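You operate a simulated robot arm through the tools that you are given. There is no shell and no other tool. Be economical: measure what you need, move in short steps, check, and stop when the job is done.

Carry out the task below with a simulated two-armed robot. There is one attempt and no reset: what you move stays moved.

JOB
Stack the white pouch that says "Y2" from the middle shelf of the grey bench on top of the white pouch that says "X9". Put one of the white caps from the top of the grey bench in the inside of the short carton. Pick up the blue foam post marked "W7" from the top of the grey bench with one hand, pass it to the other hand and put it on the top of the drawer table. Put the white scrap on the flat top of the test console. Do these in any order.

Only the result counts: the job must be done as asked and must still hold three seconds after the hand-in. Knocking over, shifting, dropping, spilling or breaking anything else fails it. A push-on lid holds only when it is set on centred and level and pressed home; a screw cap is set on level and turned clockwise until tight.

ROBOT AND FRAMES
Two 6-joint arms with fingered hands on one trunk, on a base that drives. Base frame: it is fixed to the floor where the robot stands at the start and does not move with it; the origin is under the middle of the robot, x ahead of it, y to its left, z up; the surface under the hand at the start is at about z = 0.8. Readings come in m, degrees, newtons and seconds.
The left shoulder is at the start at [0.07, 0.191, 1.36], the right one opposite. With the tool pointing down near the work surface each hand reaches from about 0.48 to 0.94 m from the robot's upright axis, wherever it stands, measured 20 degrees to its own side. Places, roughly: blue foam post [0.5, -0.5, 1]; flat top of the test console (23x17 cm) [0.9, -1.4, 0.8]; inside of the short carton [5.1, 1.5, 0.6]; top of the drawer table [-0.8, -2.6, 0.8]; white cap (4x4x3 cm) [0.4, -0.3, 0.8]; white pouch [0.5, 0, 0.5]; white scrap (8x4x4 cm) [-0.2, -2.3, 0]. Payload 4.7 kg a hand.
Tool frame (each hand has its own): the origin (TCP) lies between the finger pads and is the grasp point; the fingertips stand 0.036 m ahead of it; z points along the fingers, y is the line along which they close. The gripper opens to 0.12 m. The gripper's body begins 0.042 m behind the TCP. The gripper is a hand of 5 fingers: y runs from the thumb to the fingers, the wrist lies at [-0.018, -0.113, -0.198] in the tool frame, and closing takes about 1.5 s.
Orientation is told as [roll, pitch, yaw] about the base's x, y, z axes, in that order, counted from this pose: with the fingers straight down and the wrist toward the robot, the tool's x, y and z point along [0, 1, 0], [1, 0, 0] and [0, 0, -1] of the base frame.

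CONTROLS
- The arms move only by the tool arm_command. It takes "left_steps", "right_steps" or both (then of equal length, played together; a hand with none holds still); each is a list of rows, each a list of 7 numbers: the shift along the base's x, y, z in cm, then the turn, a rotation vector about the base's x, y, z in degrees, then the gripper command, from -1 (shut) to 1 (fully open), values between in proportion. In form: [[x, y, z, rx, ry, rz, claw], ...]. A call has 1 to 10 rows; each row shifts and turns the commanded pose from where the row before left it. Rows are played at 5 a second. More than 0.05 m and 8.6 degrees between two rows, or a gripper value outside its range, and nothing of the call is played. A pose out of reach is approached as far as the arm can. The call stops where the force on the tool passes 40 N (or 10 N more than at its start, if that is more) or the arm is blocked; 0.2 s more then pass. Each finger travels about 0.045 m/s and halts on what it meets, pressing with about 32 N; the grip force reading is that of the motor and also rises with nothing between the fingers. The clock runs only during rows and for 0.2 s after the last one: add rows that do not move to give the fingers time. It gives the time, the measured TCP pose, the force on the tool (base axes), the opening and the grip force at its end, in the units of the frame above (readings bear some noise), with the torque about the TCP (base axes, N m) and any sound that the robot's microphone picked up.
- Cameras (640 x 400 px; columns grow to the right, rows downward): "scene" is now at [0.1312, -0.002, 1.573]; the picture's right is [-0.03, -1.00, -0.00], its down [-0.72, 0.02, -0.70] and it looks along [0.70, -0.02, -0.72] (base axes); focal length 290 px, centre (320, 200). "left" rides on the left gripper at [-0.073, -0.091, -0.143] in its tool frame; the picture's right is [-0.80, -0.28, 0.53], its down [0.53, -0.73, 0.42] and it looks along [0.27, 0.62, 0.74] (tool axes); focal length 234 px, centre (320, 200). "right" rides on the right gripper at [0.073, -0.091, -0.143] in its tool frame; the picture's right is [-0.80, 0.28, -0.53], its down [-0.53, -0.73, 0.42] and it looks along [-0.27, 0.62, 0.74] (tool axes); focal length 234 px, centre (320, 200). There is no depth. A picture from a camera that has moved, and an enlarged one, comes with that camera's place and axes in the base frame and with its lens.
- grab_frame(camera): a new picture of that camera. The clock stands still meanwhile.
- raise_lower(by): slides the trunk up (or, below 0, down) by that many m; the arms and the scene camera ride with it, the base frame stays. It gives what a move gives, with no picture.
- base_move(legs): drives the robot by 1 to 6 legs, each [ahead, left, turn to the left] in m, m and degrees, along the robot's own axes; the way and the turn of a leg run together, so that a leg with both is an arc; at most 1.5 m and 180 degrees a leg. The arms and the cameras ride along, it lands a little off, and it stops where it bumps. It gives what a move gives.
- grasp_type(shape, hand): the hand has 5 fingers and takes this shape, open, in about a second: jaw (thumb against the fingers, like two jaws); tri (thumb and two fingers); tip (a fingertip pinch); poke (one finger out to press); point (the index stretched); flat (the hand flat); cup (the hand cupped); fist (a fist). The gripper value then closes the fingers along that shape, each until it touches; the sizes above hold for jaw. It gives what a move gives, with no picture.
- turn_head(pan, tilt): turns the head with the scene camera to pan (to the left, within 86 degrees either way) and tilt (down, from -29 to 69), counted from straight ahead of the robot. It gives what a move gives.
- enlarge(camera, box): a new picture of the part [left, top, right, bottom] of that camera's present view, enlarged. The clock stands still meanwhile.
- sign_off(): hands the job in; it is judged then, once.

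Work in short steps. Places have to be worked out from the pictures, the camera data and where the tool is seen: move nearer, look again, correct. Check each grasp and each placing, and mend what went wrong. You have 165 turns and 118 pictures in all, those below and enlarged ones among them. Open the grippers and draw the arms clear of the work before you hand the job in, unless the task says otherwise; then end with one line.

The tools are called after ">>>" as name(argument=value, ...) on one line, values as JSON. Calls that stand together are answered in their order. arm_command: Moves the arms, as the interface text tells. Its arguments: {"type":"object","properties":{"left_steps":{"type":"array","items":{"type":"array","items":{"type":"number"}}},"right_steps":{"type":"array","items":{"type":"array","items":{"type":"number"}}}},"required":[]} The other tools are called the same way: raise_lower (by) slides the trunk up or down; grasp_type (shape, hand) gives the hand a shape; base_move (legs) drives the base; turn_head (pan, tilt) turns the head that bears the scene camera; grab_frame (camera) takes a picture; enlarge (camera, box) takes an enlarged picture of a part of a camera's view; sign_off () hands the job in.

At the start:

```text
t: 0.0
left_eef_pos: [0.7049, 0.052, 1.19]
left_tool_rot: [0.1, 0.0, 0.0]
left_ft_force: [0.1, -0.2, 0.1]
left_moment: [-0.02, 0.0, 0.02]
left_gripper_width: 0.1196
left_grasp_force: 0.0
left_shape: jaw
right_eef_pos: [0.5074, -0.3006, 1.0599]
right_tool_rot: [0.1, -0.1, 0.1]
right_ft_force: [0.5, 0.6, 0.6]
right_moment: [0.04, 0.0, -0.02]
right_gripper_width: 0.1196
right_grasp_force: 0.0
right_shape: jaw
trunk travel left (down, up): [-0.837, 0.103]
robot x, y, heading: [0.0015, -0.002, 0.2]
head pan, tilt: [-1.9, 45.9]
```

scene: 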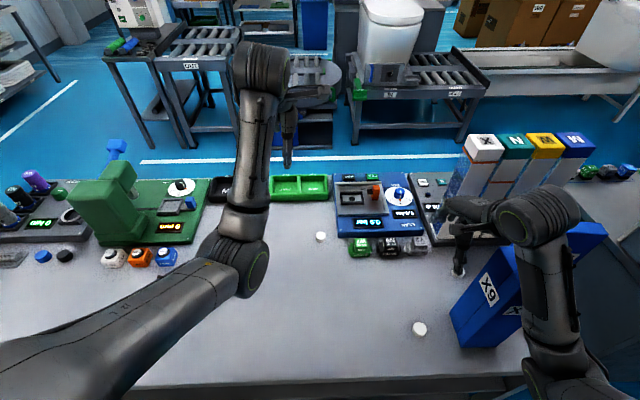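
right: 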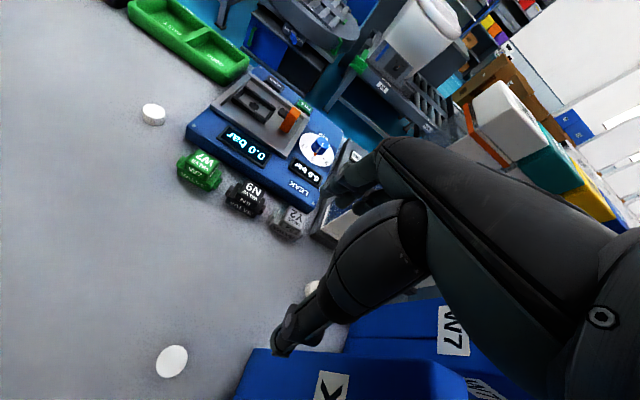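
left: 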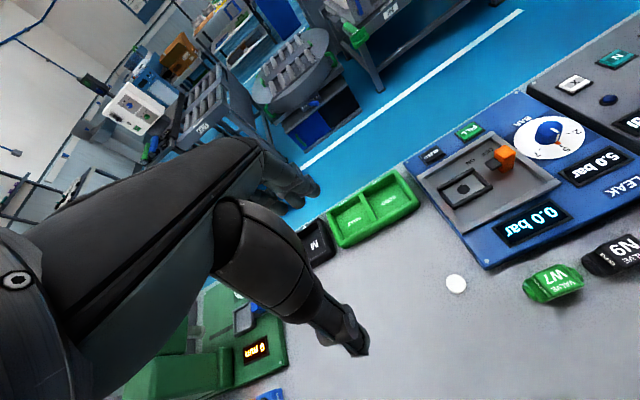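

I start by looking at the right side of the bench, and down toward the middle shelf.

>>> turn_head(pan=-45, tilt=45)

>>> grab_frame(camera="scene")

```text
t: 1.1
left_eef_pos: [0.707, 0.053, 1.1899]
left_tool_rot: [0.0, 0.0, 0.0]
left_ft_force: [-0.5, -0.3, 0.3]
left_moment: [0.01, -0.02, 0.01]
left_gripper_width: 0.1195
left_grasp_force: 0.1
left_shape: jaw
right_eef_pos: [0.5073, -0.3019, 1.0594]
right_tool_rot: [0.1, 0.0, 0.1]
right_ft_force: [0.3, 0.4, 0.1]
right_moment: [0.03, -0.01, -0.01]
right_gripper_width: 0.1198
right_grasp_force: 0.0
right_shape: jaw
trunk travel left (down, up): [-0.837, 0.103]
robot x, y, heading: [-0.0013, -0.0009, -0.0]
head pan, tilt: [-45.0, 45.0]
```

```text
114 pictures are left
camera scene: at [0.1082, -0.0568, 1.5742], right [-0.71, -0.71, 0.0], down [-0.5, 0.5, -0.71], along [0.5, -0.5, -0.71], focal length 290 px, centre (320, 200)
```

scene: 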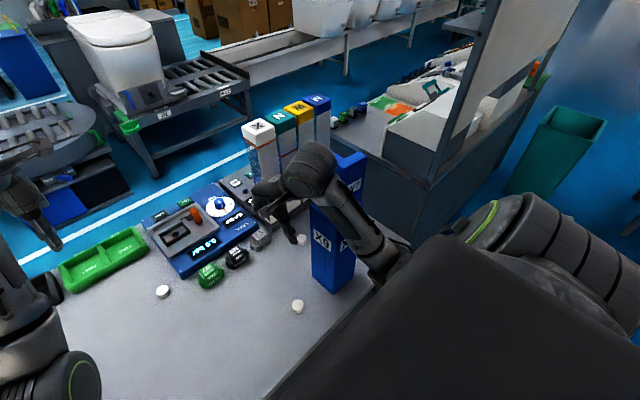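

Two blue posts on the right partly hidden by my arm. Next I survey the right side and then the left.

>>> turn_head(pan=-86, tilt=25)

>>> grab_frame(camera="scene")

>>> turn_head(pan=50, tilt=20)

>>> grab_frame(camera="scene")

```text
t: 2.2
left_eef_pos: [0.7062, 0.0529, 1.1911]
left_tool_rot: [0.0, 0.0, 0.0]
left_ft_force: [0.2, -0.3, 0.6]
left_moment: [-0.02, -0.01, 0.05]
left_gripper_width: 0.1198
left_grasp_force: 0.0
left_shape: jaw
right_eef_pos: [0.507, -0.301, 1.0599]
right_tool_rot: [0.1, -0.2, 0.2]
right_ft_force: [-0.3, 0.1, 0.2]
right_moment: [-0.06, -0.02, 0.0]
right_gripper_width: 0.1198
right_grasp_force: 0.0
right_shape: jaw
trunk travel left (down, up): [-0.837, 0.103]
robot x, y, heading: [-0.0013, 0.0005, -0.1]
head pan, tilt: [-85.9, 25.0]
```

```text
113 pictures are left
camera scene: at [0.0573, -0.0912, 1.6048], right [-1.0, -0.07, 0.0], down [-0.03, 0.42, -0.91], along [0.06, -0.9, -0.42], focal length 290 px, centre (320, 200)
```

scene: 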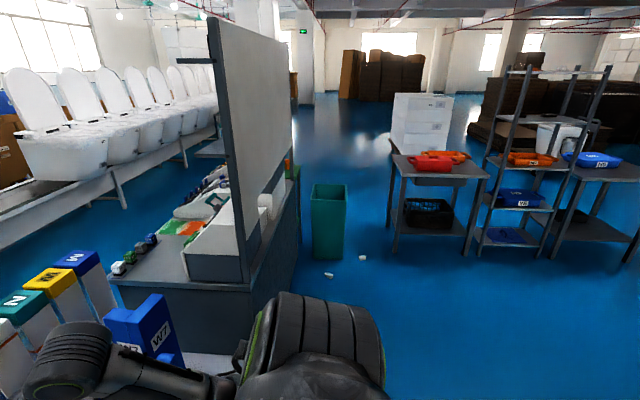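

```text
t: 4.4
left_eef_pos: [0.7062, 0.0521, 1.1905]
left_tool_rot: [0.0, 0.0, 0.0]
left_ft_force: [-0.4, -0.2, 0.6]
left_moment: [0.01, -0.01, 0.03]
left_gripper_width: 0.1198
left_grasp_force: 0.1
left_shape: jaw
right_eef_pos: [0.5077, -0.3014, 1.0596]
right_tool_rot: [0.2, -0.1, 0.0]
right_ft_force: [-0.1, -0.8, -0.7]
right_moment: [0.01, -0.02, -0.01]
right_gripper_width: 0.1197
right_grasp_force: 0.0
right_shape: jaw
trunk travel left (down, up): [-0.837, 0.103]
robot x, y, heading: [0.0017, 0.0007, -0.2]
head pan, tilt: [50.0, 20.0]
```

```text
112 pictures are left
camera scene: at [0.1106, 0.072, 1.6129], right [0.77, -0.64, 0.0], down [-0.22, -0.26, -0.94], along [0.6, 0.72, -0.34], focal length 290 px, centre (320, 200)
```

scene: 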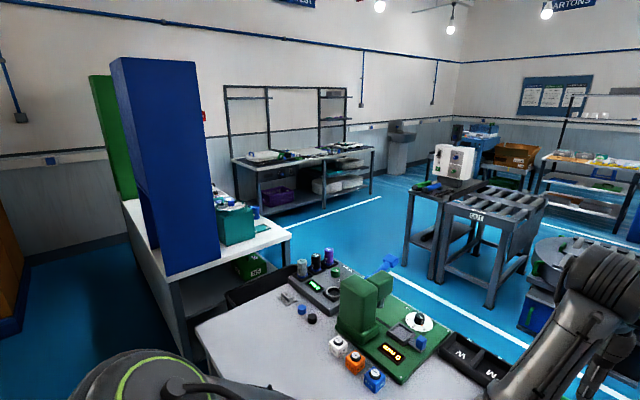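

White scrap and drawer table located to the right. I raise the right hand, then back off to see the shelf.

>>> arm_command(right_steps=[[0, 2, 4, 0, 0, 0, 1], [0, 2, 4, 0, 0, 0, 1], [0, 2, 4, 0, 0, 0, 1], [0, 2, 4, 0, 0, 0, 1], [0, 0, 4, 0, 0, 0, 1]])

>>> base_move(legs=[[-0.5, 0, 0]])

>>> turn_head(pan=-15, tilt=40)

>>> grab_frame(camera="scene")

```text
t: 5.6
left_eef_pos: [0.7051, 0.0525, 1.1917]
left_tool_rot: [0.0, 0.0, 0.0]
left_ft_force: [0.1, 0.3, 0.3]
left_moment: [0.0, -0.01, 0.03]
left_gripper_width: 0.1196
left_grasp_force: 0.1
left_shape: jaw
right_eef_pos: [0.5342, -0.3527, 1.1844]
right_tool_rot: [0.4, -0.4, 0.4]
right_ft_force: [0.0, -0.2, -0.2]
right_moment: [-0.03, 0.0, -0.01]
right_gripper_width: 0.1197
right_grasp_force: 0.1
right_shape: jaw
right hand out of reach, approached as far as the arm can: row 1, 2, 3, 4, 5
trunk travel left (down, up): [-0.837, 0.103]
robot x, y, heading: [-0.002, -0.0009, 0.2]
head pan, tilt: [50.0, 20.0]
```

```text
t: 8.5
left_eef_pos: [0.2102, 0.0557, 1.1898]
left_tool_rot: [0.0, 0.2, 0.5]
left_ft_force: [0.5, -0.3, 0.0]
left_moment: [0.02, 0.02, -0.01]
left_gripper_width: 0.1195
left_grasp_force: 0.0
left_shape: jaw
right_eef_pos: [0.0422, -0.3503, 1.1849]
right_tool_rot: [0.4, -0.3, 0.8]
right_ft_force: [0.7, 1.1, -0.3]
right_moment: [0.04, -0.01, -0.04]
right_gripper_width: 0.1197
right_grasp_force: 0.1
right_shape: jaw
trunk travel left (down, up): [-0.837, 0.103]
robot x, y, heading: [-0.4966, -0.0035, 0.4]
head pan, tilt: [50.0, 20.0]
```

```text
t: 9.8
left_eef_pos: [0.2085, 0.0556, 1.1901]
left_tool_rot: [-0.1, 0.0, 0.4]
left_ft_force: [0.0, -0.1, 0.4]
left_moment: [0.03, 0.0, 0.02]
left_gripper_width: 0.12
left_grasp_force: 0.1
left_shape: jaw
right_eef_pos: [0.0419, -0.3502, 1.1837]
right_tool_rot: [0.4, -0.2, 0.7]
right_ft_force: [-1.1, 0.1, 0.7]
right_moment: [0.02, 0.02, 0.01]
right_gripper_width: 0.1197
right_grasp_force: 0.1
right_shape: jaw
trunk travel left (down, up): [-0.837, 0.103]
robot x, y, heading: [-0.4983, -0.0006, 0.1]
head pan, tilt: [-15.0, 40.0]
```

```text
111 pictures are left
camera scene: at [-0.3633, -0.0222, 1.5815], right [-0.25, -0.97, 0.0], down [-0.62, 0.16, -0.77], along [0.74, -0.19, -0.64], focal length 290 px, centre (320, 200)
```

scene: 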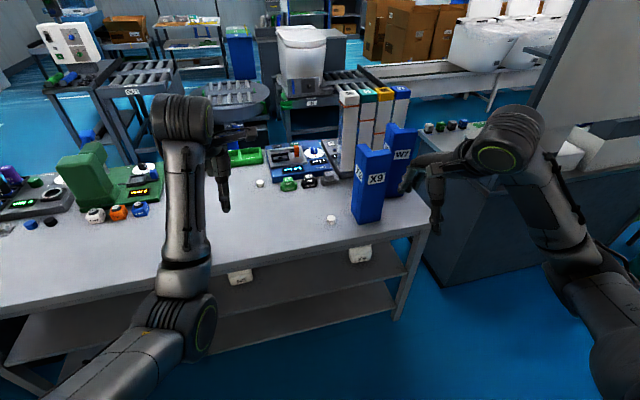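

Two white pouches show on the shelf at front edge x≈0.25. I back off more and lower the trunk to look in.

>>> base_move(legs=[[-0.35, 0, 0]])

>>> raise_lower(by=-0.6)

>>> turn_head(pan=0, tilt=20)

>>> grab_frame(camera="scene")

```text
t: 12.1
left_eef_pos: [-0.1404, 0.0523, 1.1896]
left_tool_rot: [0.0, 0.1, 0.4]
left_ft_force: [0.1, 0.2, 0.8]
left_moment: [-0.01, -0.02, -0.01]
left_gripper_width: 0.1196
left_grasp_force: 0.0
left_shape: jaw
right_eef_pos: [-0.3082, -0.3529, 1.1843]
right_tool_rot: [0.4, -0.3, 0.7]
right_ft_force: [0.4, 0.9, 0.4]
right_moment: [-0.01, -0.03, 0.01]
right_gripper_width: 0.1199
right_grasp_force: 0.1
right_shape: jaw
trunk travel left (down, up): [-0.837, 0.103]
robot x, y, heading: [-0.8479, -0.0038, 0.3]
head pan, tilt: [-15.0, 40.0]
```

```text
refused: -0.6 is not a number from -0.4 to 0.4
```

```text
t: 13.0
left_eef_pos: [-0.1419, 0.0533, 1.1908]
left_tool_rot: [0.0, 0.0, 0.4]
left_ft_force: [-0.3, 1.3, 0.3]
left_moment: [-0.03, -0.02, 0.0]
left_gripper_width: 0.12
left_grasp_force: 0.0
left_shape: jaw
right_eef_pos: [-0.3101, -0.3541, 1.1836]
right_tool_rot: [0.5, -0.4, 0.7]
right_ft_force: [0.3, 0.1, 0.3]
right_moment: [-0.02, 0.02, -0.02]
right_gripper_width: 0.1197
right_grasp_force: 0.0
right_shape: jaw
trunk travel left (down, up): [-0.837, 0.103]
robot x, y, heading: [-0.8486, -0.0036, 0.7]
head pan, tilt: [0.0, 20.0]
```

```text
110 pictures are left
camera scene: at [-0.7039, -0.0029, 1.6129], right [0.01, -1.0, 0.0], down [-0.34, 0.0, -0.94], along [0.94, 0.01, -0.34], focal length 290 px, centre (320, 200)
```

scene: 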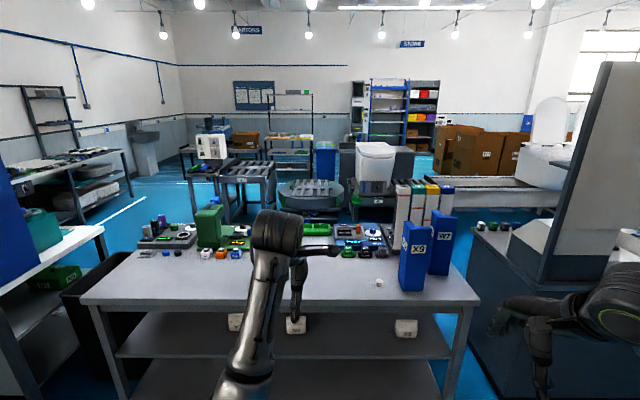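

Three pouches on the shelf. I lower the trunk in two steps.

>>> raise_lower(by=-0.4)

>>> raise_lower(by=-0.2)

>>> grab_frame(camera="scene")

```text
t: 16.8
left_eef_pos: [-0.1416, 0.0531, 0.7899]
left_tool_rot: [0.0, 0.0, 0.4]
left_ft_force: [0.5, -1.0, -0.7]
left_moment: [0.0, -0.06, 0.01]
left_gripper_width: 0.1197
left_grasp_force: 0.3
left_shape: jaw
right_eef_pos: [-0.3102, -0.3524, 0.7847]
right_tool_rot: [0.5, -0.4, 0.6]
right_ft_force: [0.1, -0.2, -0.2]
right_moment: [0.01, -0.04, -0.02]
right_gripper_width: 0.1199
right_grasp_force: 0.0
right_shape: jaw
trunk travel left (down, up): [-0.437, 0.503]
robot x, y, heading: [-0.8472, -0.0033, 0.6]
head pan, tilt: [0.0, 20.0]
```

```text
t: 19.0
left_eef_pos: [-0.1429, 0.0533, 0.5911]
left_tool_rot: [0.0, 0.0, 0.4]
left_ft_force: [0.2, -0.7, 0.8]
left_moment: [-0.01, 0.01, 0.02]
left_gripper_width: 0.1196
left_grasp_force: 0.0
left_shape: jaw
right_eef_pos: [-0.3091, -0.3545, 0.5852]
right_tool_rot: [0.4, -0.2, 0.6]
right_ft_force: [0.2, 0.6, 0.4]
right_moment: [0.01, -0.02, 0.01]
right_gripper_width: 0.1198
right_grasp_force: 0.0
right_shape: jaw
trunk travel left (down, up): [-0.237, 0.703]
robot x, y, heading: [-0.8459, -0.0063, 0.6]
head pan, tilt: [0.0, 20.0]
```

```text
109 pictures are left
camera scene: at [-0.7038, -0.0027, 1.013], right [0.01, -1.0, 0.0], down [-0.34, 0.0, -0.94], along [0.94, 0.01, -0.34], focal length 290 px, centre (320, 200)
```

scene: 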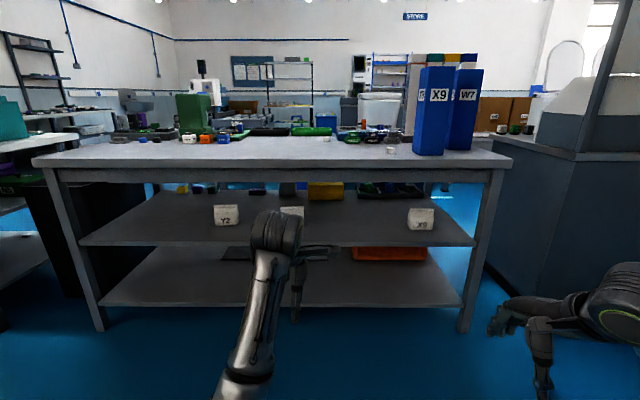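

>>> enlarge(camera="scene", box=[180, 160, 480, 340])

```text
2.13 times, centred on (330, 250) of scene
camera zoom: at [-0.7038, -0.0027, 1.013], right [0.01, -1.0, 0.0], down [-0.34, 0.0, -0.94], along [0.94, 0.01, -0.34], focal length 619 px, centre (299, 93)
```

zoom: 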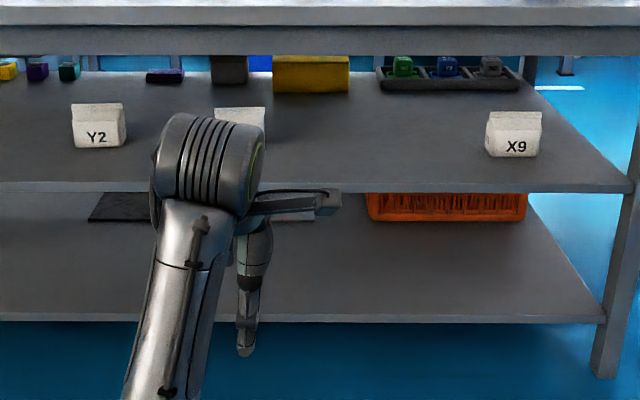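

Y2 is at left ≈(0.46,0.42), X9 right ≈(0.42,-0.42), shelf z≈0.47. I zoom in on each for their shape.

>>> enlarge(camera="scene", box=[195, 190, 259, 230])

>>> enlarge(camera="scene", box=[388, 195, 452, 235])

```text
10.00 times, centred on (227, 210) of scene
camera zoom: at [-0.7038, -0.0027, 1.013], right [0.01, -1.0, 0.0], down [-0.34, 0.0, -0.94], along [0.94, 0.01, -0.34], focal length 2903 px, centre (1250, 100)
```

zoom: 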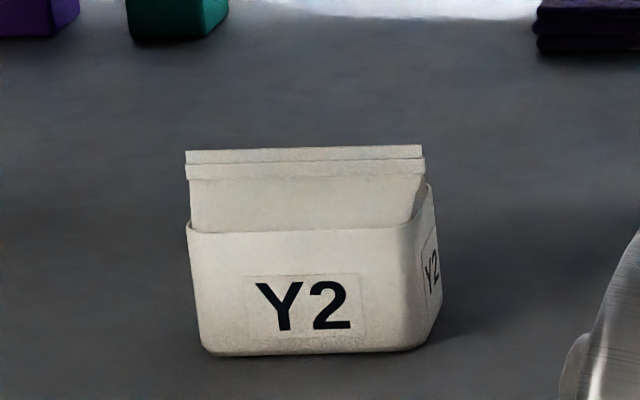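

```text
10.00 times, centred on (420, 215) of scene
camera zoom: at [-0.7038, -0.0027, 1.013], right [0.01, -1.0, 0.0], down [-0.34, 0.0, -0.94], along [0.94, 0.01, -0.34], focal length 2903 px, centre (-680, 50)
```

zoom: 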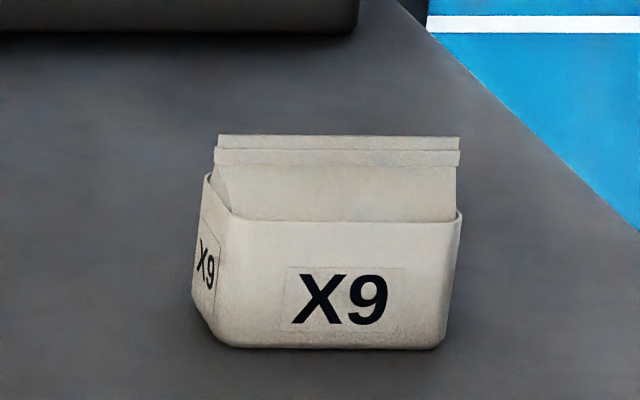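

Pouches are ~10 cm wide, ~6 cm deep with a gabled top. I'll grasp Y2 horizontally with the left hand across its width; first I rotate the left hand (yaw 90, then pitch) while in free space.

>>> arm_command(left_steps=[[0, 3, 0, 0, 0, 8.5, 1], [0, 3, 0, 0, 0, 8.5, 1], [0, 3, 0, 0, 0, 8.5, 1], [0, 3, 0, 0, 0, 8.5, 1], [0, 3, 0, 0, 0, 8.5, 1], [0, 3, 0, 0, 0, 8.5, 1], [0, 3, 0, 0, 0, 8.5, 1], [0, 3, 0, 0, 0, 8.5, 1], [0, 3, 0, 0, 0, 8.5, 1], [0, 3, 0, 0, 0, 8.5, 1]])

>>> arm_command(left_steps=[[0, 0, 0, 0, 0, 5, 1], [0, 0, 0, 0, -8, 0, 1], [0, 0, 0, 0, -8, 0, 1], [0, 0, 0, 0, -8, 0, 1], [0, 0, 0, 0, -8, 0, 1], [0, 0, 0, 0, -8, 0, 1], [0, 0, 0, 0, -8, 0, 1], [0, 0, 0, 0, -8, 0, 1], [0, 0, 0, 0, -8, 0, 1], [0, 0, 0, 0, -6, 0, 1]])

>>> grab_frame(camera="scene")

>>> grab_frame(camera="left")

```text
t: 21.2
left_eef_pos: [-0.0455, 0.3441, 0.5097]
left_tool_rot: [0.0, -0.1, 85.5]
left_ft_force: [-0.3, -0.3, 0.1]
left_moment: [0.05, 0.0, 0.0]
left_gripper_width: 0.1198
left_grasp_force: 0.1
left_shape: jaw
left hand out of reach, approached as far as the arm can: row 1, 2, 3, 4, 5, 6, 7, 8, 9, 10
right_eef_pos: [-0.31, -0.353, 0.5839]
right_tool_rot: [0.5, -0.3, 0.6]
right_ft_force: [-1.2, 0.8, 0.0]
right_moment: [0.01, 0.01, 0.01]
right_gripper_width: 0.1197
right_grasp_force: 0.1
right_shape: jaw
trunk travel left (down, up): [-0.237, 0.703]
robot x, y, heading: [-0.8468, -0.0064, 0.3]
head pan, tilt: [0.0, 20.0]
```

```text
t: 23.4
left_eef_pos: [-0.0421, 0.3441, 0.5082]
left_tool_rot: [-70.1, 0.4, 90.1]
left_ft_force: [-0.4, -0.4, 0.7]
left_moment: [0.02, 0.0, 0.03]
left_gripper_width: 0.1197
left_grasp_force: 0.1
left_shape: jaw
left hand out of reach, approached as far as the arm can: row 1
right_eef_pos: [-0.31, -0.3524, 0.5841]
right_tool_rot: [0.4, -0.4, 0.6]
right_ft_force: [0.6, 0.5, -0.2]
right_moment: [0.0, 0.03, 0.02]
right_gripper_width: 0.1196
right_grasp_force: 0.1
right_shape: jaw
trunk travel left (down, up): [-0.237, 0.703]
robot x, y, heading: [-0.8453, -0.0019, 0.1]
head pan, tilt: [0.0, 20.0]
```

```text
105 pictures are left
camera scene: at [-0.7036, -0.0027, 1.0129], right [0.01, -1.0, 0.0], down [-0.34, 0.0, -0.94], along [0.94, 0.01, -0.34], focal length 290 px, centre (320, 200)
```

scene: 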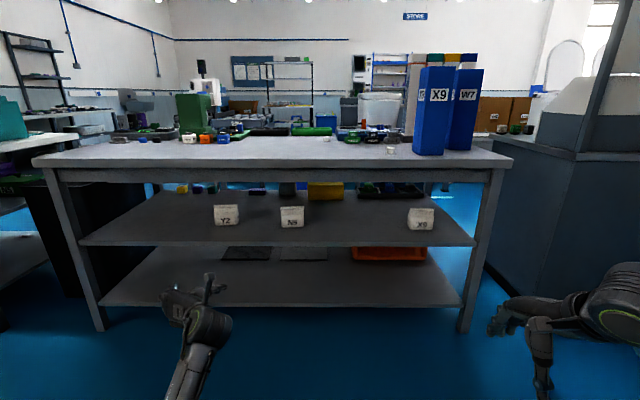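

```text
104 pictures are left
camera left: at [-0.1512, 0.2539, 0.6248], right [0.77, -0.27, 0.58], down [0.22, -0.74, -0.64], along [0.6, 0.62, -0.51], focal length 234 px, centre (320, 200)
```

left: 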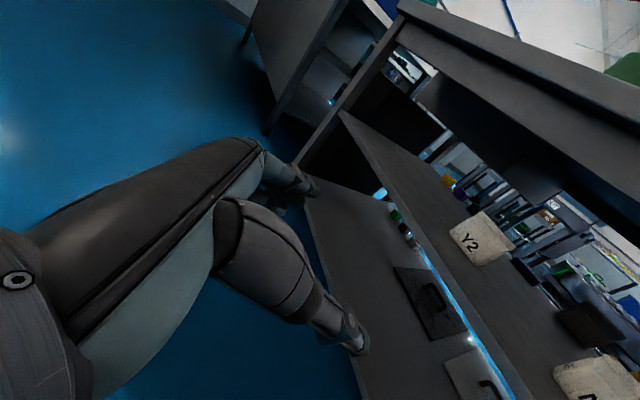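

The orientation is set. I raise the trunk 3 cm and drive forward-left so the hand enters the shelf gap in front of Y2.

>>> raise_lower(by=0.035)

>>> base_move(legs=[[0, 0.085, 0], [0.38, 0, 0]])

>>> grab_frame(camera="left")

>>> grab_frame(camera="scene")

```text
t: 24.1
left_eef_pos: [-0.0418, 0.3433, 0.5419]
left_tool_rot: [-70.0, 0.4, 90.2]
left_ft_force: [0.3, -0.3, -0.4]
left_moment: [-0.01, -0.03, -0.01]
left_gripper_width: 0.1196
left_grasp_force: 0.1
left_shape: jaw
right_eef_pos: [-0.3105, -0.3536, 0.6196]
right_tool_rot: [0.4, -0.3, 0.6]
right_ft_force: [0.0, -1.0, -0.2]
right_moment: [0.02, -0.02, 0.03]
right_gripper_width: 0.1197
right_grasp_force: 0.1
right_shape: jaw
trunk travel left (down, up): [-0.272, 0.668]
robot x, y, heading: [-0.8409, -0.001, 0.5]
head pan, tilt: [0.0, 20.0]
```

```text
t: 27.2
left_eef_pos: [0.3364, 0.4307, 0.541]
left_tool_rot: [-70.0, 0.5, 90.2]
left_ft_force: [-0.9, -0.2, 0.0]
left_moment: [0.01, -0.03, 0.03]
left_gripper_width: 0.1198
left_grasp_force: 0.0
left_shape: jaw
right_eef_pos: [0.0685, -0.2651, 0.619]
right_tool_rot: [0.5, -0.3, 0.7]
right_ft_force: [-0.2, 0.7, 0.2]
right_moment: [0.0, 0.0, 0.02]
right_gripper_width: 0.1196
right_grasp_force: 0.1
right_shape: jaw
trunk travel left (down, up): [-0.272, 0.668]
robot x, y, heading: [-0.4687, 0.0843, 0.4]
head pan, tilt: [0.0, 20.0]
```

```text
103 pictures are left
camera left: at [0.2274, 0.3415, 0.6596], right [0.77, -0.27, 0.58], down [0.22, -0.74, -0.64], along [0.6, 0.62, -0.51], focal length 234 px, centre (320, 200)
```

left: 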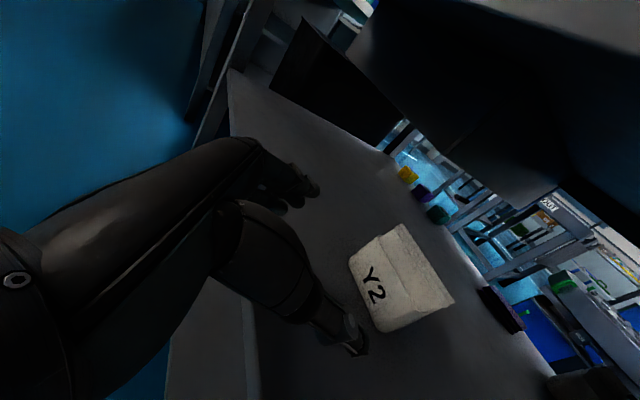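

```text
102 pictures are left
camera scene: at [-0.3253, 0.0849, 1.0478], right [0.01, -1.0, 0.0], down [-0.34, 0.0, -0.94], along [0.94, 0.01, -0.34], focal length 290 px, centre (320, 200)
```

scene: 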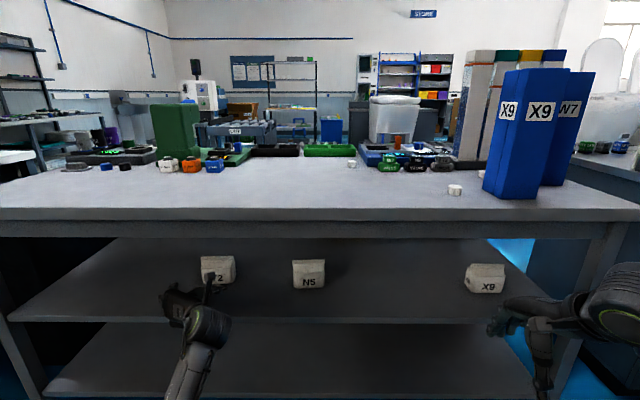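

Both views agree: Y2 centre ≈(0.495,0.424), ridge z≈0.55. I adjust y and z of the hand, then drive in 9 cm first.

>>> arm_command(left_steps=[[0, -0.8, -1.2, 0, 0, 0, 1], [0, 0, -1.3, 0, 0, 0, 1]])

>>> base_move(legs=[[0.09, 0, 0]])

>>> grab_frame(camera="left")

```text
t: 27.8
left_eef_pos: [0.3375, 0.4252, 0.5158]
left_tool_rot: [-70.0, 0.1, 90.1]
left_ft_force: [0.6, -0.1, -0.2]
left_moment: [-0.02, 0.0, 0.02]
left_gripper_width: 0.1197
left_grasp_force: 0.0
left_shape: jaw
right_eef_pos: [0.0685, -0.2656, 0.6192]
right_tool_rot: [0.4, -0.3, 0.7]
right_ft_force: [0.1, 0.5, -0.2]
right_moment: [-0.02, -0.02, -0.02]
right_gripper_width: 0.1193
right_grasp_force: 0.0
right_shape: jaw
trunk travel left (down, up): [-0.272, 0.668]
robot x, y, heading: [-0.4686, 0.0815, 0.4]
head pan, tilt: [0.0, 20.0]
```

```text
t: 28.9
left_eef_pos: [0.4267, 0.4232, 0.5154]
left_tool_rot: [-69.9, 0.4, 90.0]
left_ft_force: [0.6, -0.2, 0.6]
left_moment: [0.03, -0.01, -0.03]
left_gripper_width: 0.1197
left_grasp_force: 0.2
left_shape: jaw
right_eef_pos: [0.1566, -0.2663, 0.6183]
right_tool_rot: [0.4, -0.3, 0.6]
right_ft_force: [-0.6, 0.1, 0.2]
right_moment: [-0.02, 0.02, 0.0]
right_gripper_width: 0.1198
right_grasp_force: 0.1
right_shape: jaw
trunk travel left (down, up): [-0.272, 0.668]
robot x, y, heading: [-0.3823, 0.0881, 0.3]
head pan, tilt: [0.0, 20.0]
```

```text
101 pictures are left
camera left: at [0.3182, 0.3335, 0.6332], right [0.77, -0.28, 0.58], down [0.22, -0.74, -0.64], along [0.6, 0.62, -0.51], focal length 234 px, centre (320, 200)
```

left: 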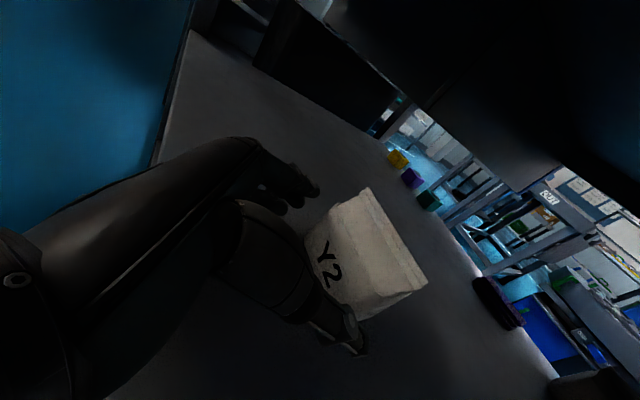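

Pouch is between the fingers and centred within ~3 mm. Driving in the last 6.5 cm.

>>> base_move(legs=[[0.065, 0, 0]])

>>> grab_frame(camera="left")

```text
t: 29.9
left_eef_pos: [0.493, 0.4248, 0.5153]
left_tool_rot: [-69.9, 0.4, 89.9]
left_ft_force: [-0.6, -0.2, 0.3]
left_moment: [0.04, 0.03, -0.01]
left_gripper_width: 0.1198
left_grasp_force: 0.1
left_shape: jaw
right_eef_pos: [0.2231, -0.2653, 0.6187]
right_tool_rot: [0.5, -0.3, 0.4]
right_ft_force: [0.2, -0.3, -0.4]
right_moment: [-0.01, -0.01, 0.01]
right_gripper_width: 0.1198
right_grasp_force: 0.1
right_shape: jaw
trunk travel left (down, up): [-0.272, 0.668]
robot x, y, heading: [-0.315, 0.0852, 0.2]
head pan, tilt: [0.0, 20.0]
```

```text
100 pictures are left
camera left: at [0.3839, 0.3336, 0.6331], right [0.77, -0.28, 0.58], down [0.22, -0.74, -0.64], along [0.6, 0.62, -0.51], focal length 234 px, centre (320, 200)
```

left: 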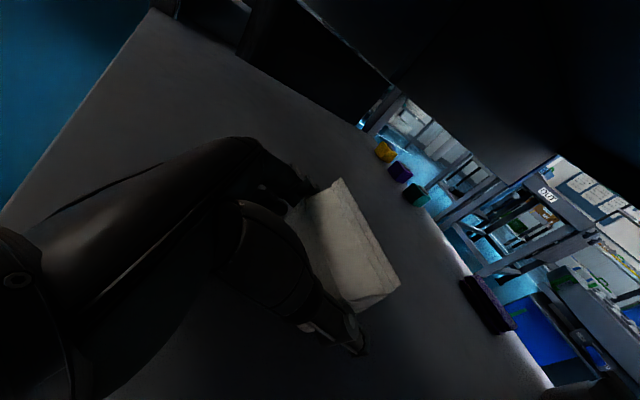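

The pouch sits against the palm area. I close the hand.

>>> arm_command(left_steps=[[0, 0, 0, 0, 0, 0, 0.6], [0, 0, 0, 0, 0, 0, 0.2], [0, 0, 0, 0, 0, 0, -0.3], [0, 0, 0, 0, 0, 0, -1], [0, 0, 0, 0, 0, 0, -1], [0, 0, 0, 0, 0, 0, -1]])

>>> grab_frame(camera="left")

```text
t: 31.3
left_eef_pos: [0.494, 0.4237, 0.5177]
left_tool_rot: [-70.0, 0.4, 90.1]
left_ft_force: [-0.5, 0.4, 0.7]
left_moment: [0.11, 0.03, 0.02]
left_gripper_width: 0.0942
left_grasp_force: 32.2
left_shape: jaw
right_eef_pos: [0.2212, -0.2646, 0.6187]
right_tool_rot: [0.4, -0.3, 0.5]
right_ft_force: [1.0, -0.4, -0.4]
right_moment: [0.02, 0.02, 0.02]
right_gripper_width: 0.1197
right_grasp_force: 0.1
right_shape: jaw
trunk travel left (down, up): [-0.272, 0.668]
robot x, y, heading: [-0.315, 0.085, -0.1]
head pan, tilt: [0.0, 20.0]
```

```text
99 pictures are left
camera left: at [0.3835, 0.3337, 0.6336], right [0.77, -0.28, 0.58], down [0.22, -0.74, -0.64], along [0.6, 0.62, -0.51], focal length 234 px, centre (320, 200)
```

left: 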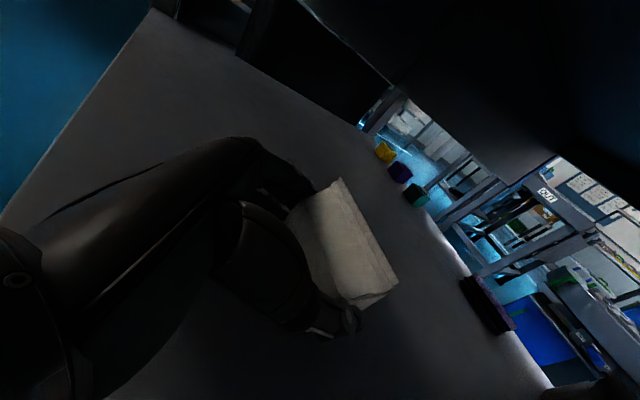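

Grip is good but with 20° tilt the wrist would nearly touch the bench top when stacking. I re-grasp flatter: open, back off, pitch 11° more.

>>> arm_command(left_steps=[[0, 0, 0, 0, 0, 0, 0], [0, 0, 0, 0, 0, 0, 1], [0, 0, 0, 0, 0, 0, 1], [0, 0, 0, 0, 0, 0, 1]])

>>> base_move(legs=[[-0.1, 0, 0]])

>>> arm_command(left_steps=[[0, 0, 0, 0, -5.5, 0, 1], [0, 0, -1, 0, -5.5, 0, 1], [0, 0, 0, 0, 0, 0, 1]])

>>> grab_frame(camera="left")

>>> grab_frame(camera="scene")

```text
t: 32.3
left_eef_pos: [0.4927, 0.4232, 0.5163]
left_tool_rot: [-69.8, 0.4, 89.9]
left_ft_force: [0.2, 0.2, -0.2]
left_moment: [0.0, 0.0, 0.03]
left_gripper_width: 0.1196
left_grasp_force: 0.1
left_shape: jaw
right_eef_pos: [0.2223, -0.2658, 0.6187]
right_tool_rot: [0.4, -0.3, 0.6]
right_ft_force: [-0.4, -0.3, -0.5]
right_moment: [-0.05, 0.01, -0.01]
right_gripper_width: 0.1196
right_grasp_force: 0.0
right_shape: jaw
trunk travel left (down, up): [-0.272, 0.668]
robot x, y, heading: [-0.3163, 0.0838, 0.2]
head pan, tilt: [0.0, 20.0]
```

```text
t: 33.5
left_eef_pos: [0.3925, 0.4245, 0.5171]
left_tool_rot: [-70.0, 0.4, 90.1]
left_ft_force: [-0.4, -0.3, 0.3]
left_moment: [-0.01, 0.02, 0.02]
left_gripper_width: 0.1196
left_grasp_force: 0.1
left_shape: jaw
right_eef_pos: [0.124, -0.2659, 0.6202]
right_tool_rot: [0.2, -0.3, 0.6]
right_ft_force: [0.0, -0.4, -0.9]
right_moment: [0.0, -0.02, -0.01]
right_gripper_width: 0.1197
right_grasp_force: 0.0
right_shape: jaw
trunk travel left (down, up): [-0.272, 0.668]
robot x, y, heading: [-0.4149, 0.0816, 0.5]
head pan, tilt: [0.0, 20.0]
```

```text
t: 34.3
left_eef_pos: [0.3914, 0.4241, 0.5131]
left_tool_rot: [-81.5, 0.0, 90.0]
left_ft_force: [-7.3, 0.0, 21.0]
left_moment: [0.9, 1.46, 0.36]
left_gripper_width: 0.1201
left_grasp_force: 0.2
left_shape: jaw
right_eef_pos: [0.1218, -0.2674, 0.6212]
right_tool_rot: [0.3, -0.5, 0.6]
right_ft_force: [0.6, 0.2, 0.8]
right_moment: [-0.01, 0.01, -0.03]
right_gripper_width: 0.1197
right_grasp_force: 0.1
right_shape: jaw
trunk travel left (down, up): [-0.272, 0.668]
robot x, y, heading: [-0.4141, 0.0852, 0.1]
head pan, tilt: [0.0, 20.0]
```

```text
98 pictures are left
camera left: at [0.2609, 0.3332, 0.6051], right [0.64, -0.28, 0.72], down [0.34, -0.73, -0.59], along [0.69, 0.62, -0.37], focal length 234 px, centre (320, 200)
```

left: 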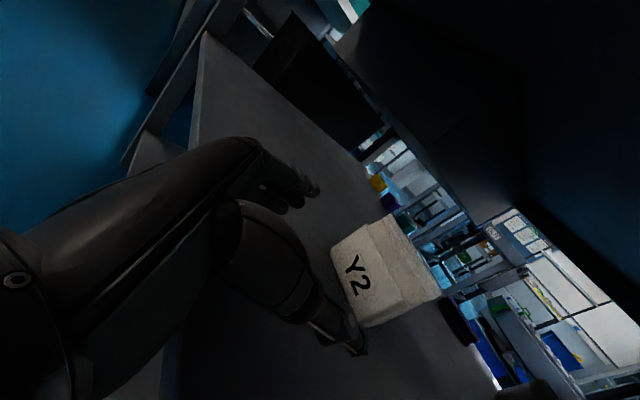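

```text
97 pictures are left
camera scene: at [-0.2731, 0.084, 1.0486], right [0.01, -1.0, 0.0], down [-0.34, 0.0, -0.94], along [0.94, 0.01, -0.34], focal length 290 px, centre (320, 200)
```

scene: 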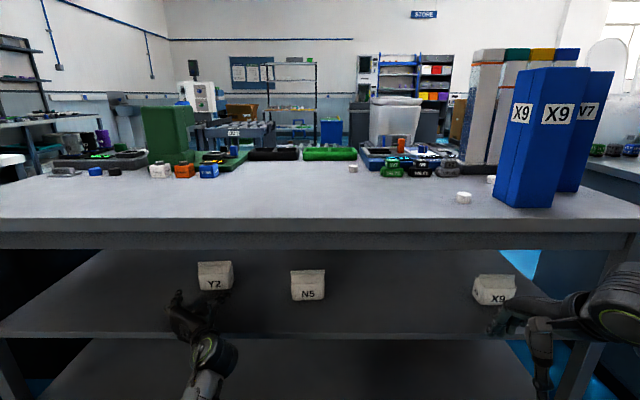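

The hand touches the shelf (21 N up). I raise it 1.8 cm.

>>> arm_command(left_steps=[[0, 0, 1.8, 0, 0, 0, 1], [0, 0, 0, 0, 0, 0, 1]])

>>> base_move(legs=[[0.09, 0, 0]])

>>> grab_frame(camera="left")

```text
t: 34.9
left_eef_pos: [0.3916, 0.4248, 0.523]
left_tool_rot: [-80.8, 0.5, 90.0]
left_ft_force: [0.1, 0.4, -0.4]
left_moment: [0.01, 0.03, 0.0]
left_gripper_width: 0.1196
left_grasp_force: 0.0
left_shape: jaw
right_eef_pos: [0.1237, -0.2656, 0.6182]
right_tool_rot: [0.4, -0.3, 0.6]
right_ft_force: [1.0, 0.8, -1.2]
right_moment: [-0.03, 0.03, -0.01]
right_gripper_width: 0.1195
right_grasp_force: 0.0
right_shape: jaw
trunk travel left (down, up): [-0.272, 0.668]
robot x, y, heading: [-0.4169, 0.085, 0.5]
head pan, tilt: [0.0, 20.0]
```

```text
t: 36.0
left_eef_pos: [0.4813, 0.4279, 0.5241]
left_tool_rot: [-80.9, 0.4, 90.1]
left_ft_force: [0.6, -0.6, 0.3]
left_moment: [-0.01, -0.04, 0.04]
left_gripper_width: 0.1198
left_grasp_force: 0.2
left_shape: jaw
right_eef_pos: [0.213, -0.2648, 0.6185]
right_tool_rot: [0.4, -0.3, 0.8]
right_ft_force: [0.1, 0.9, 0.2]
right_moment: [0.01, -0.01, 0.0]
right_gripper_width: 0.1197
right_grasp_force: 0.0
right_shape: jaw
trunk travel left (down, up): [-0.272, 0.668]
robot x, y, heading: [-0.3224, 0.0846, 0.4]
head pan, tilt: [0.0, 20.0]
```

```text
96 pictures are left
camera left: at [0.3516, 0.3359, 0.6187], right [0.65, -0.27, 0.71], down [0.34, -0.74, -0.59], along [0.69, 0.62, -0.38], focal length 234 px, centre (320, 200)
```

left: 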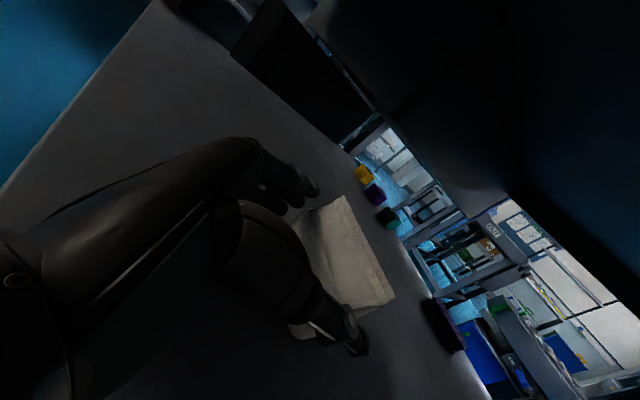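

Ridge is around x≈0.52; I drive 3 cm more and close.

>>> base_move(legs=[[0.03, -0.002, 0]])

>>> arm_command(left_steps=[[0, 0, 0, 0, 0, 0, 0.6], [0, 0, 0, 0, 0, 0, 0.2], [0, 0, 0, 0, 0, 0, -0.3], [0, 0, 0, 0, 0, 0, -1], [0, 0, 0, 0, 0, 0, -1], [0, 0, 0, 0, 0, 0, -1]])

>>> raise_lower(by=0.03)

>>> grab_frame(camera="left")

```text
t: 36.8
left_eef_pos: [0.5116, 0.4246, 0.5246]
left_tool_rot: [-80.9, 0.4, 90.1]
left_ft_force: [0.2, -0.1, -0.4]
left_moment: [-0.02, 0.02, -0.04]
left_gripper_width: 0.1201
left_grasp_force: 0.1
left_shape: jaw
right_eef_pos: [0.2425, -0.2664, 0.6197]
right_tool_rot: [0.4, -0.3, 0.5]
right_ft_force: [0.2, 0.2, 0.3]
right_moment: [0.01, 0.02, -0.01]
right_gripper_width: 0.1201
right_grasp_force: 0.1
right_shape: jaw
trunk travel left (down, up): [-0.272, 0.668]
robot x, y, heading: [-0.2947, 0.0814, 0.1]
head pan, tilt: [0.0, 20.0]
```

```text
t: 38.2
left_eef_pos: [0.5103, 0.4228, 0.5265]
left_tool_rot: [-81.1, 0.2, 90.0]
left_ft_force: [1.9, -1.3, 7.5]
left_moment: [0.27, -0.07, -0.11]
left_gripper_width: 0.0779
left_grasp_force: 32.0
left_shape: jaw
right_eef_pos: [0.2437, -0.267, 0.619]
right_tool_rot: [0.4, -0.3, 0.7]
right_ft_force: [0.4, -0.4, -0.4]
right_moment: [-0.02, -0.02, -0.06]
right_gripper_width: 0.1196
right_grasp_force: 0.0
right_shape: jaw
trunk travel left (down, up): [-0.272, 0.668]
robot x, y, heading: [-0.2932, 0.0815, 0.2]
head pan, tilt: [0.0, 20.0]
```

```text
t: 39.0
left_eef_pos: [0.5113, 0.4242, 0.5542]
left_tool_rot: [-80.9, 0.4, 90.1]
left_ft_force: [-0.7, 0.6, -0.9]
left_moment: [0.01, 0.01, 0.0]
left_gripper_width: 0.0769
left_grasp_force: 32.0
left_shape: jaw
right_eef_pos: [0.2441, -0.2674, 0.6503]
right_tool_rot: [0.4, -0.3, 0.6]
right_ft_force: [-0.4, -0.1, 0.3]
right_moment: [-0.01, 0.05, 0.01]
right_gripper_width: 0.1196
right_grasp_force: 0.1
right_shape: jaw
trunk travel left (down, up): [-0.302, 0.638]
robot x, y, heading: [-0.2934, 0.0828, 0.6]
head pan, tilt: [0.0, 20.0]
```

```text
95 pictures are left
camera left: at [0.3815, 0.3339, 0.6484], right [0.65, -0.27, 0.71], down [0.34, -0.74, -0.59], along [0.69, 0.62, -0.38], focal length 234 px, centre (320, 200)
```

left: 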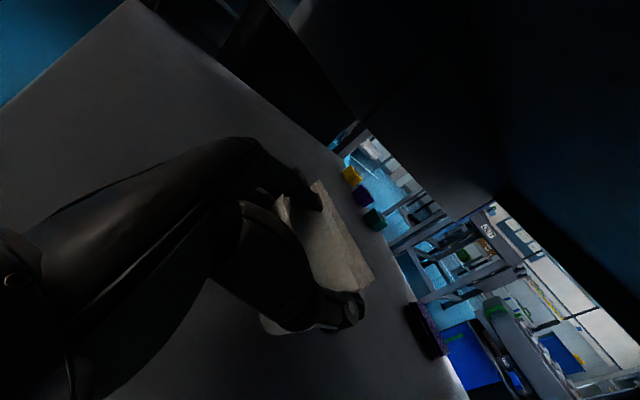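

The pouch rose with the hand (ridge now z≈0.58). I back out and look.

>>> base_move(legs=[[-0.36, 0, 0]])

>>> turn_head(pan=25, tilt=38)

>>> enlarge(camera="scene", box=[200, 100, 440, 250])

>>> grab_frame(camera="left")

```text
t: 41.3
left_eef_pos: [0.153, 0.4176, 0.5546]
left_tool_rot: [-80.9, 0.4, 89.8]
left_ft_force: [0.0, 1.2, -1.1]
left_moment: [0.01, 0.01, 0.0]
left_gripper_width: 0.077
left_grasp_force: 32.2
left_shape: jaw
right_eef_pos: [-0.1184, -0.2712, 0.6487]
right_tool_rot: [0.2, -0.3, 0.2]
right_ft_force: [-1.0, -0.6, -1.1]
right_moment: [-0.03, -0.01, 0.01]
right_gripper_width: 0.1194
right_grasp_force: 0.1
right_shape: jaw
trunk travel left (down, up): [-0.302, 0.638]
robot x, y, heading: [-0.6507, 0.084, -0.2]
head pan, tilt: [0.0, 20.0]
```

```text
t: 42.1
left_eef_pos: [0.154, 0.4186, 0.5549]
left_tool_rot: [-80.9, 0.3, 89.8]
left_ft_force: [-0.2, 0.6, -2.0]
left_moment: [0.0, 0.02, -0.01]
left_gripper_width: 0.0771
left_grasp_force: 31.6
left_shape: jaw
right_eef_pos: [-0.1183, -0.2718, 0.6484]
right_tool_rot: [0.3, -0.4, 0.3]
right_ft_force: [-0.6, -0.6, -1.0]
right_moment: [0.0, 0.01, -0.01]
right_gripper_width: 0.1194
right_grasp_force: 0.1
right_shape: jaw
trunk travel left (down, up): [-0.302, 0.638]
robot x, y, heading: [-0.6525, 0.0837, 0.1]
head pan, tilt: [25.0, 38.0]
```

```text
2.67 times, centred on (320, 175) of scene
camera zoom: at [-0.5249, 0.1182, 1.0495], right [0.42, -0.91, 0.0], down [-0.56, -0.26, -0.79], along [0.71, 0.33, -0.62], focal length 774 px, centre (320, 267)
```

zoom: 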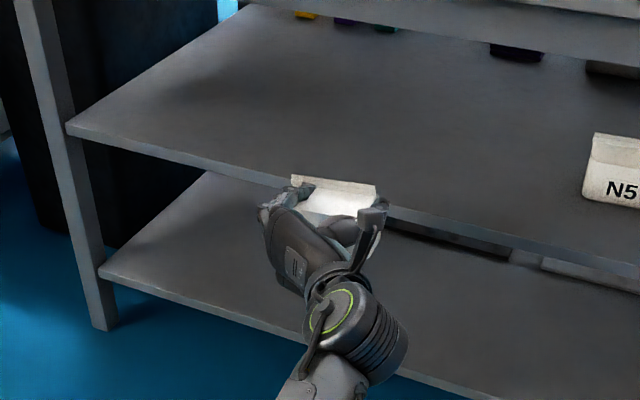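

```text
93 pictures are left
camera left: at [0.0228, 0.3288, 0.6491], right [0.64, -0.28, 0.71], down [0.33, -0.74, -0.59], along [0.69, 0.62, -0.38], focal length 234 px, centre (320, 200)
```

left: 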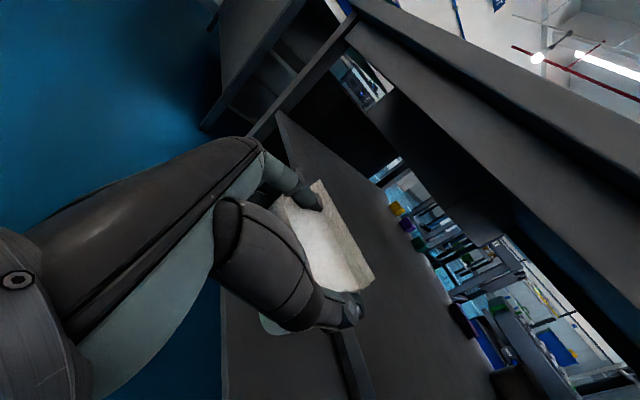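

Pouch held. I raise 7 cm and shift the base right 0.85 m, then check clearance ahead.

>>> raise_lower(by=0.07)

>>> base_move(legs=[[0, -0.85, 0]])

>>> turn_head(pan=-15, tilt=30)

>>> grab_frame(camera="scene")

>>> grab_frame(camera="left")

```text
t: 43.2
left_eef_pos: [0.1531, 0.4178, 0.6244]
left_tool_rot: [-80.8, 0.4, 89.8]
left_ft_force: [0.2, -1.0, -1.0]
left_moment: [-0.01, 0.01, 0.01]
left_gripper_width: 0.077
left_grasp_force: 32.0
left_shape: jaw
right_eef_pos: [-0.1181, -0.271, 0.7197]
right_tool_rot: [0.4, -0.4, 0.3]
right_ft_force: [0.7, -0.6, -0.5]
right_moment: [0.03, 0.0, 0.01]
right_gripper_width: 0.1195
right_grasp_force: 0.0
right_shape: jaw
trunk travel left (down, up): [-0.372, 0.568]
robot x, y, heading: [-0.6534, 0.0766, 0.2]
head pan, tilt: [25.0, 38.0]
```

```text
t: 47.7
left_eef_pos: [0.1537, -0.4194, 0.6253]
left_tool_rot: [-81.0, 0.3, 89.6]
left_ft_force: [0.0, 0.8, -0.7]
left_moment: [0.01, 0.02, -0.01]
left_gripper_width: 0.0771
left_grasp_force: 32.1
left_shape: jaw
right_eef_pos: [-0.12, -1.1069, 0.7201]
right_tool_rot: [0.3, -0.3, 0.0]
right_ft_force: [0.3, 0.7, -0.7]
right_moment: [0.01, 0.01, -0.01]
right_gripper_width: 0.1197
right_grasp_force: 0.0
right_shape: jaw
trunk travel left (down, up): [-0.372, 0.568]
robot x, y, heading: [-0.6555, -0.7537, 0.1]
head pan, tilt: [25.0, 38.0]
```

```text
t: 48.7
left_eef_pos: [0.1537, -0.4191, 0.6247]
left_tool_rot: [-81.0, 0.4, 89.5]
left_ft_force: [0.0, -1.1, -0.5]
left_moment: [0.0, 0.03, 0.0]
left_gripper_width: 0.0769
left_grasp_force: 32.4
left_shape: jaw
right_eef_pos: [-0.1192, -1.1074, 0.7191]
right_tool_rot: [0.4, -0.3, 0.1]
right_ft_force: [-0.1, 0.3, 0.1]
right_moment: [-0.02, 0.04, -0.02]
right_gripper_width: 0.1194
right_grasp_force: 0.0
right_shape: jaw
trunk travel left (down, up): [-0.372, 0.568]
robot x, y, heading: [-0.6554, -0.7559, 0.1]
head pan, tilt: [-15.0, 30.0]
```

```text
92 pictures are left
camera scene: at [-0.5159, -0.7764, 1.1318], right [-0.26, -0.97, 0.0], down [-0.48, 0.13, -0.87], along [0.84, -0.23, -0.5], focal length 290 px, centre (320, 200)
```

scene: 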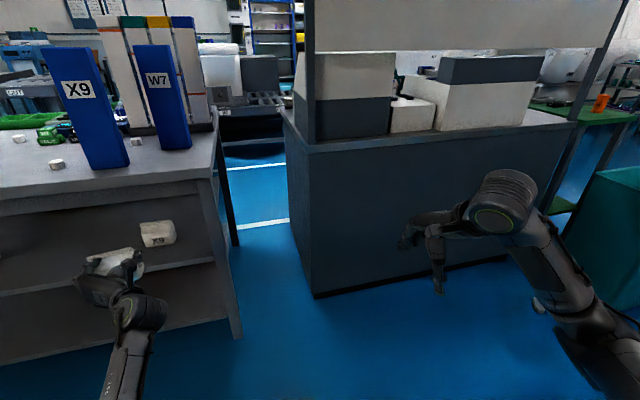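

```text
91 pictures are left
camera left: at [0.0235, -0.508, 0.7191], right [0.64, -0.28, 0.71], down [0.33, -0.74, -0.59], along [0.69, 0.61, -0.38], focal length 234 px, centre (320, 200)
```

left: 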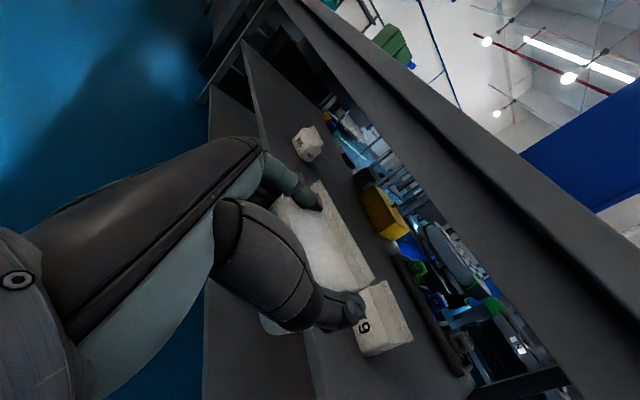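

X9 lies ahead; cabinet clear. I zoom on X9 and the held pouch for accurate alignment.

>>> enlarge(camera="scene", box=[60, 200, 220, 300])

>>> enlarge(camera="left", box=[240, 160, 440, 360])

```text
4.00 times, centred on (140, 250) of scene
camera zoom: at [-0.5159, -0.7764, 1.1318], right [-0.26, -0.97, 0.0], down [-0.48, 0.13, -0.87], along [0.84, -0.23, -0.5], focal length 1161 px, centre (1040, 0)
```

zoom: 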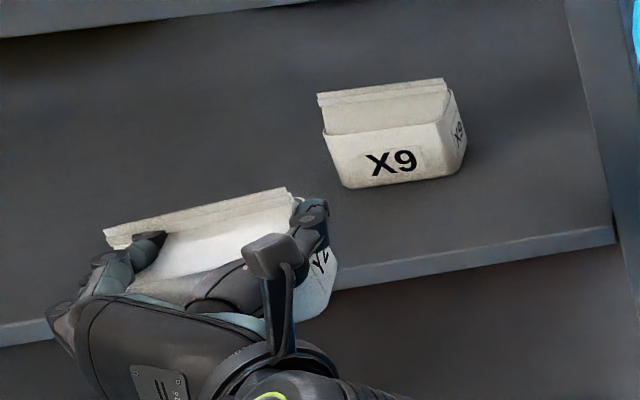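

```text
2.00 times, centred on (340, 260) of left
camera zoom: at [0.0235, -0.508, 0.7191], right [0.64, -0.28, 0.71], down [0.33, -0.74, -0.59], along [0.69, 0.61, -0.38], focal length 468 px, centre (280, 80)
```

zoom: 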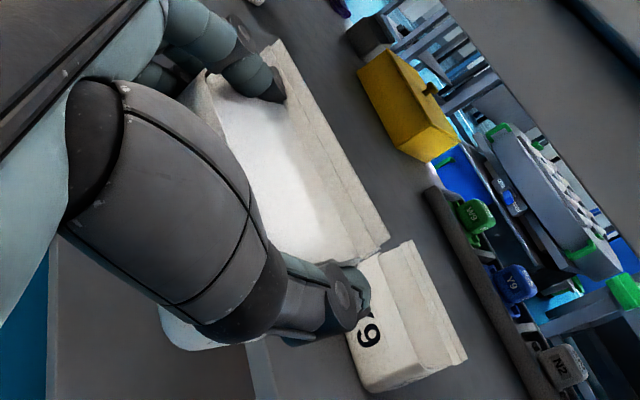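

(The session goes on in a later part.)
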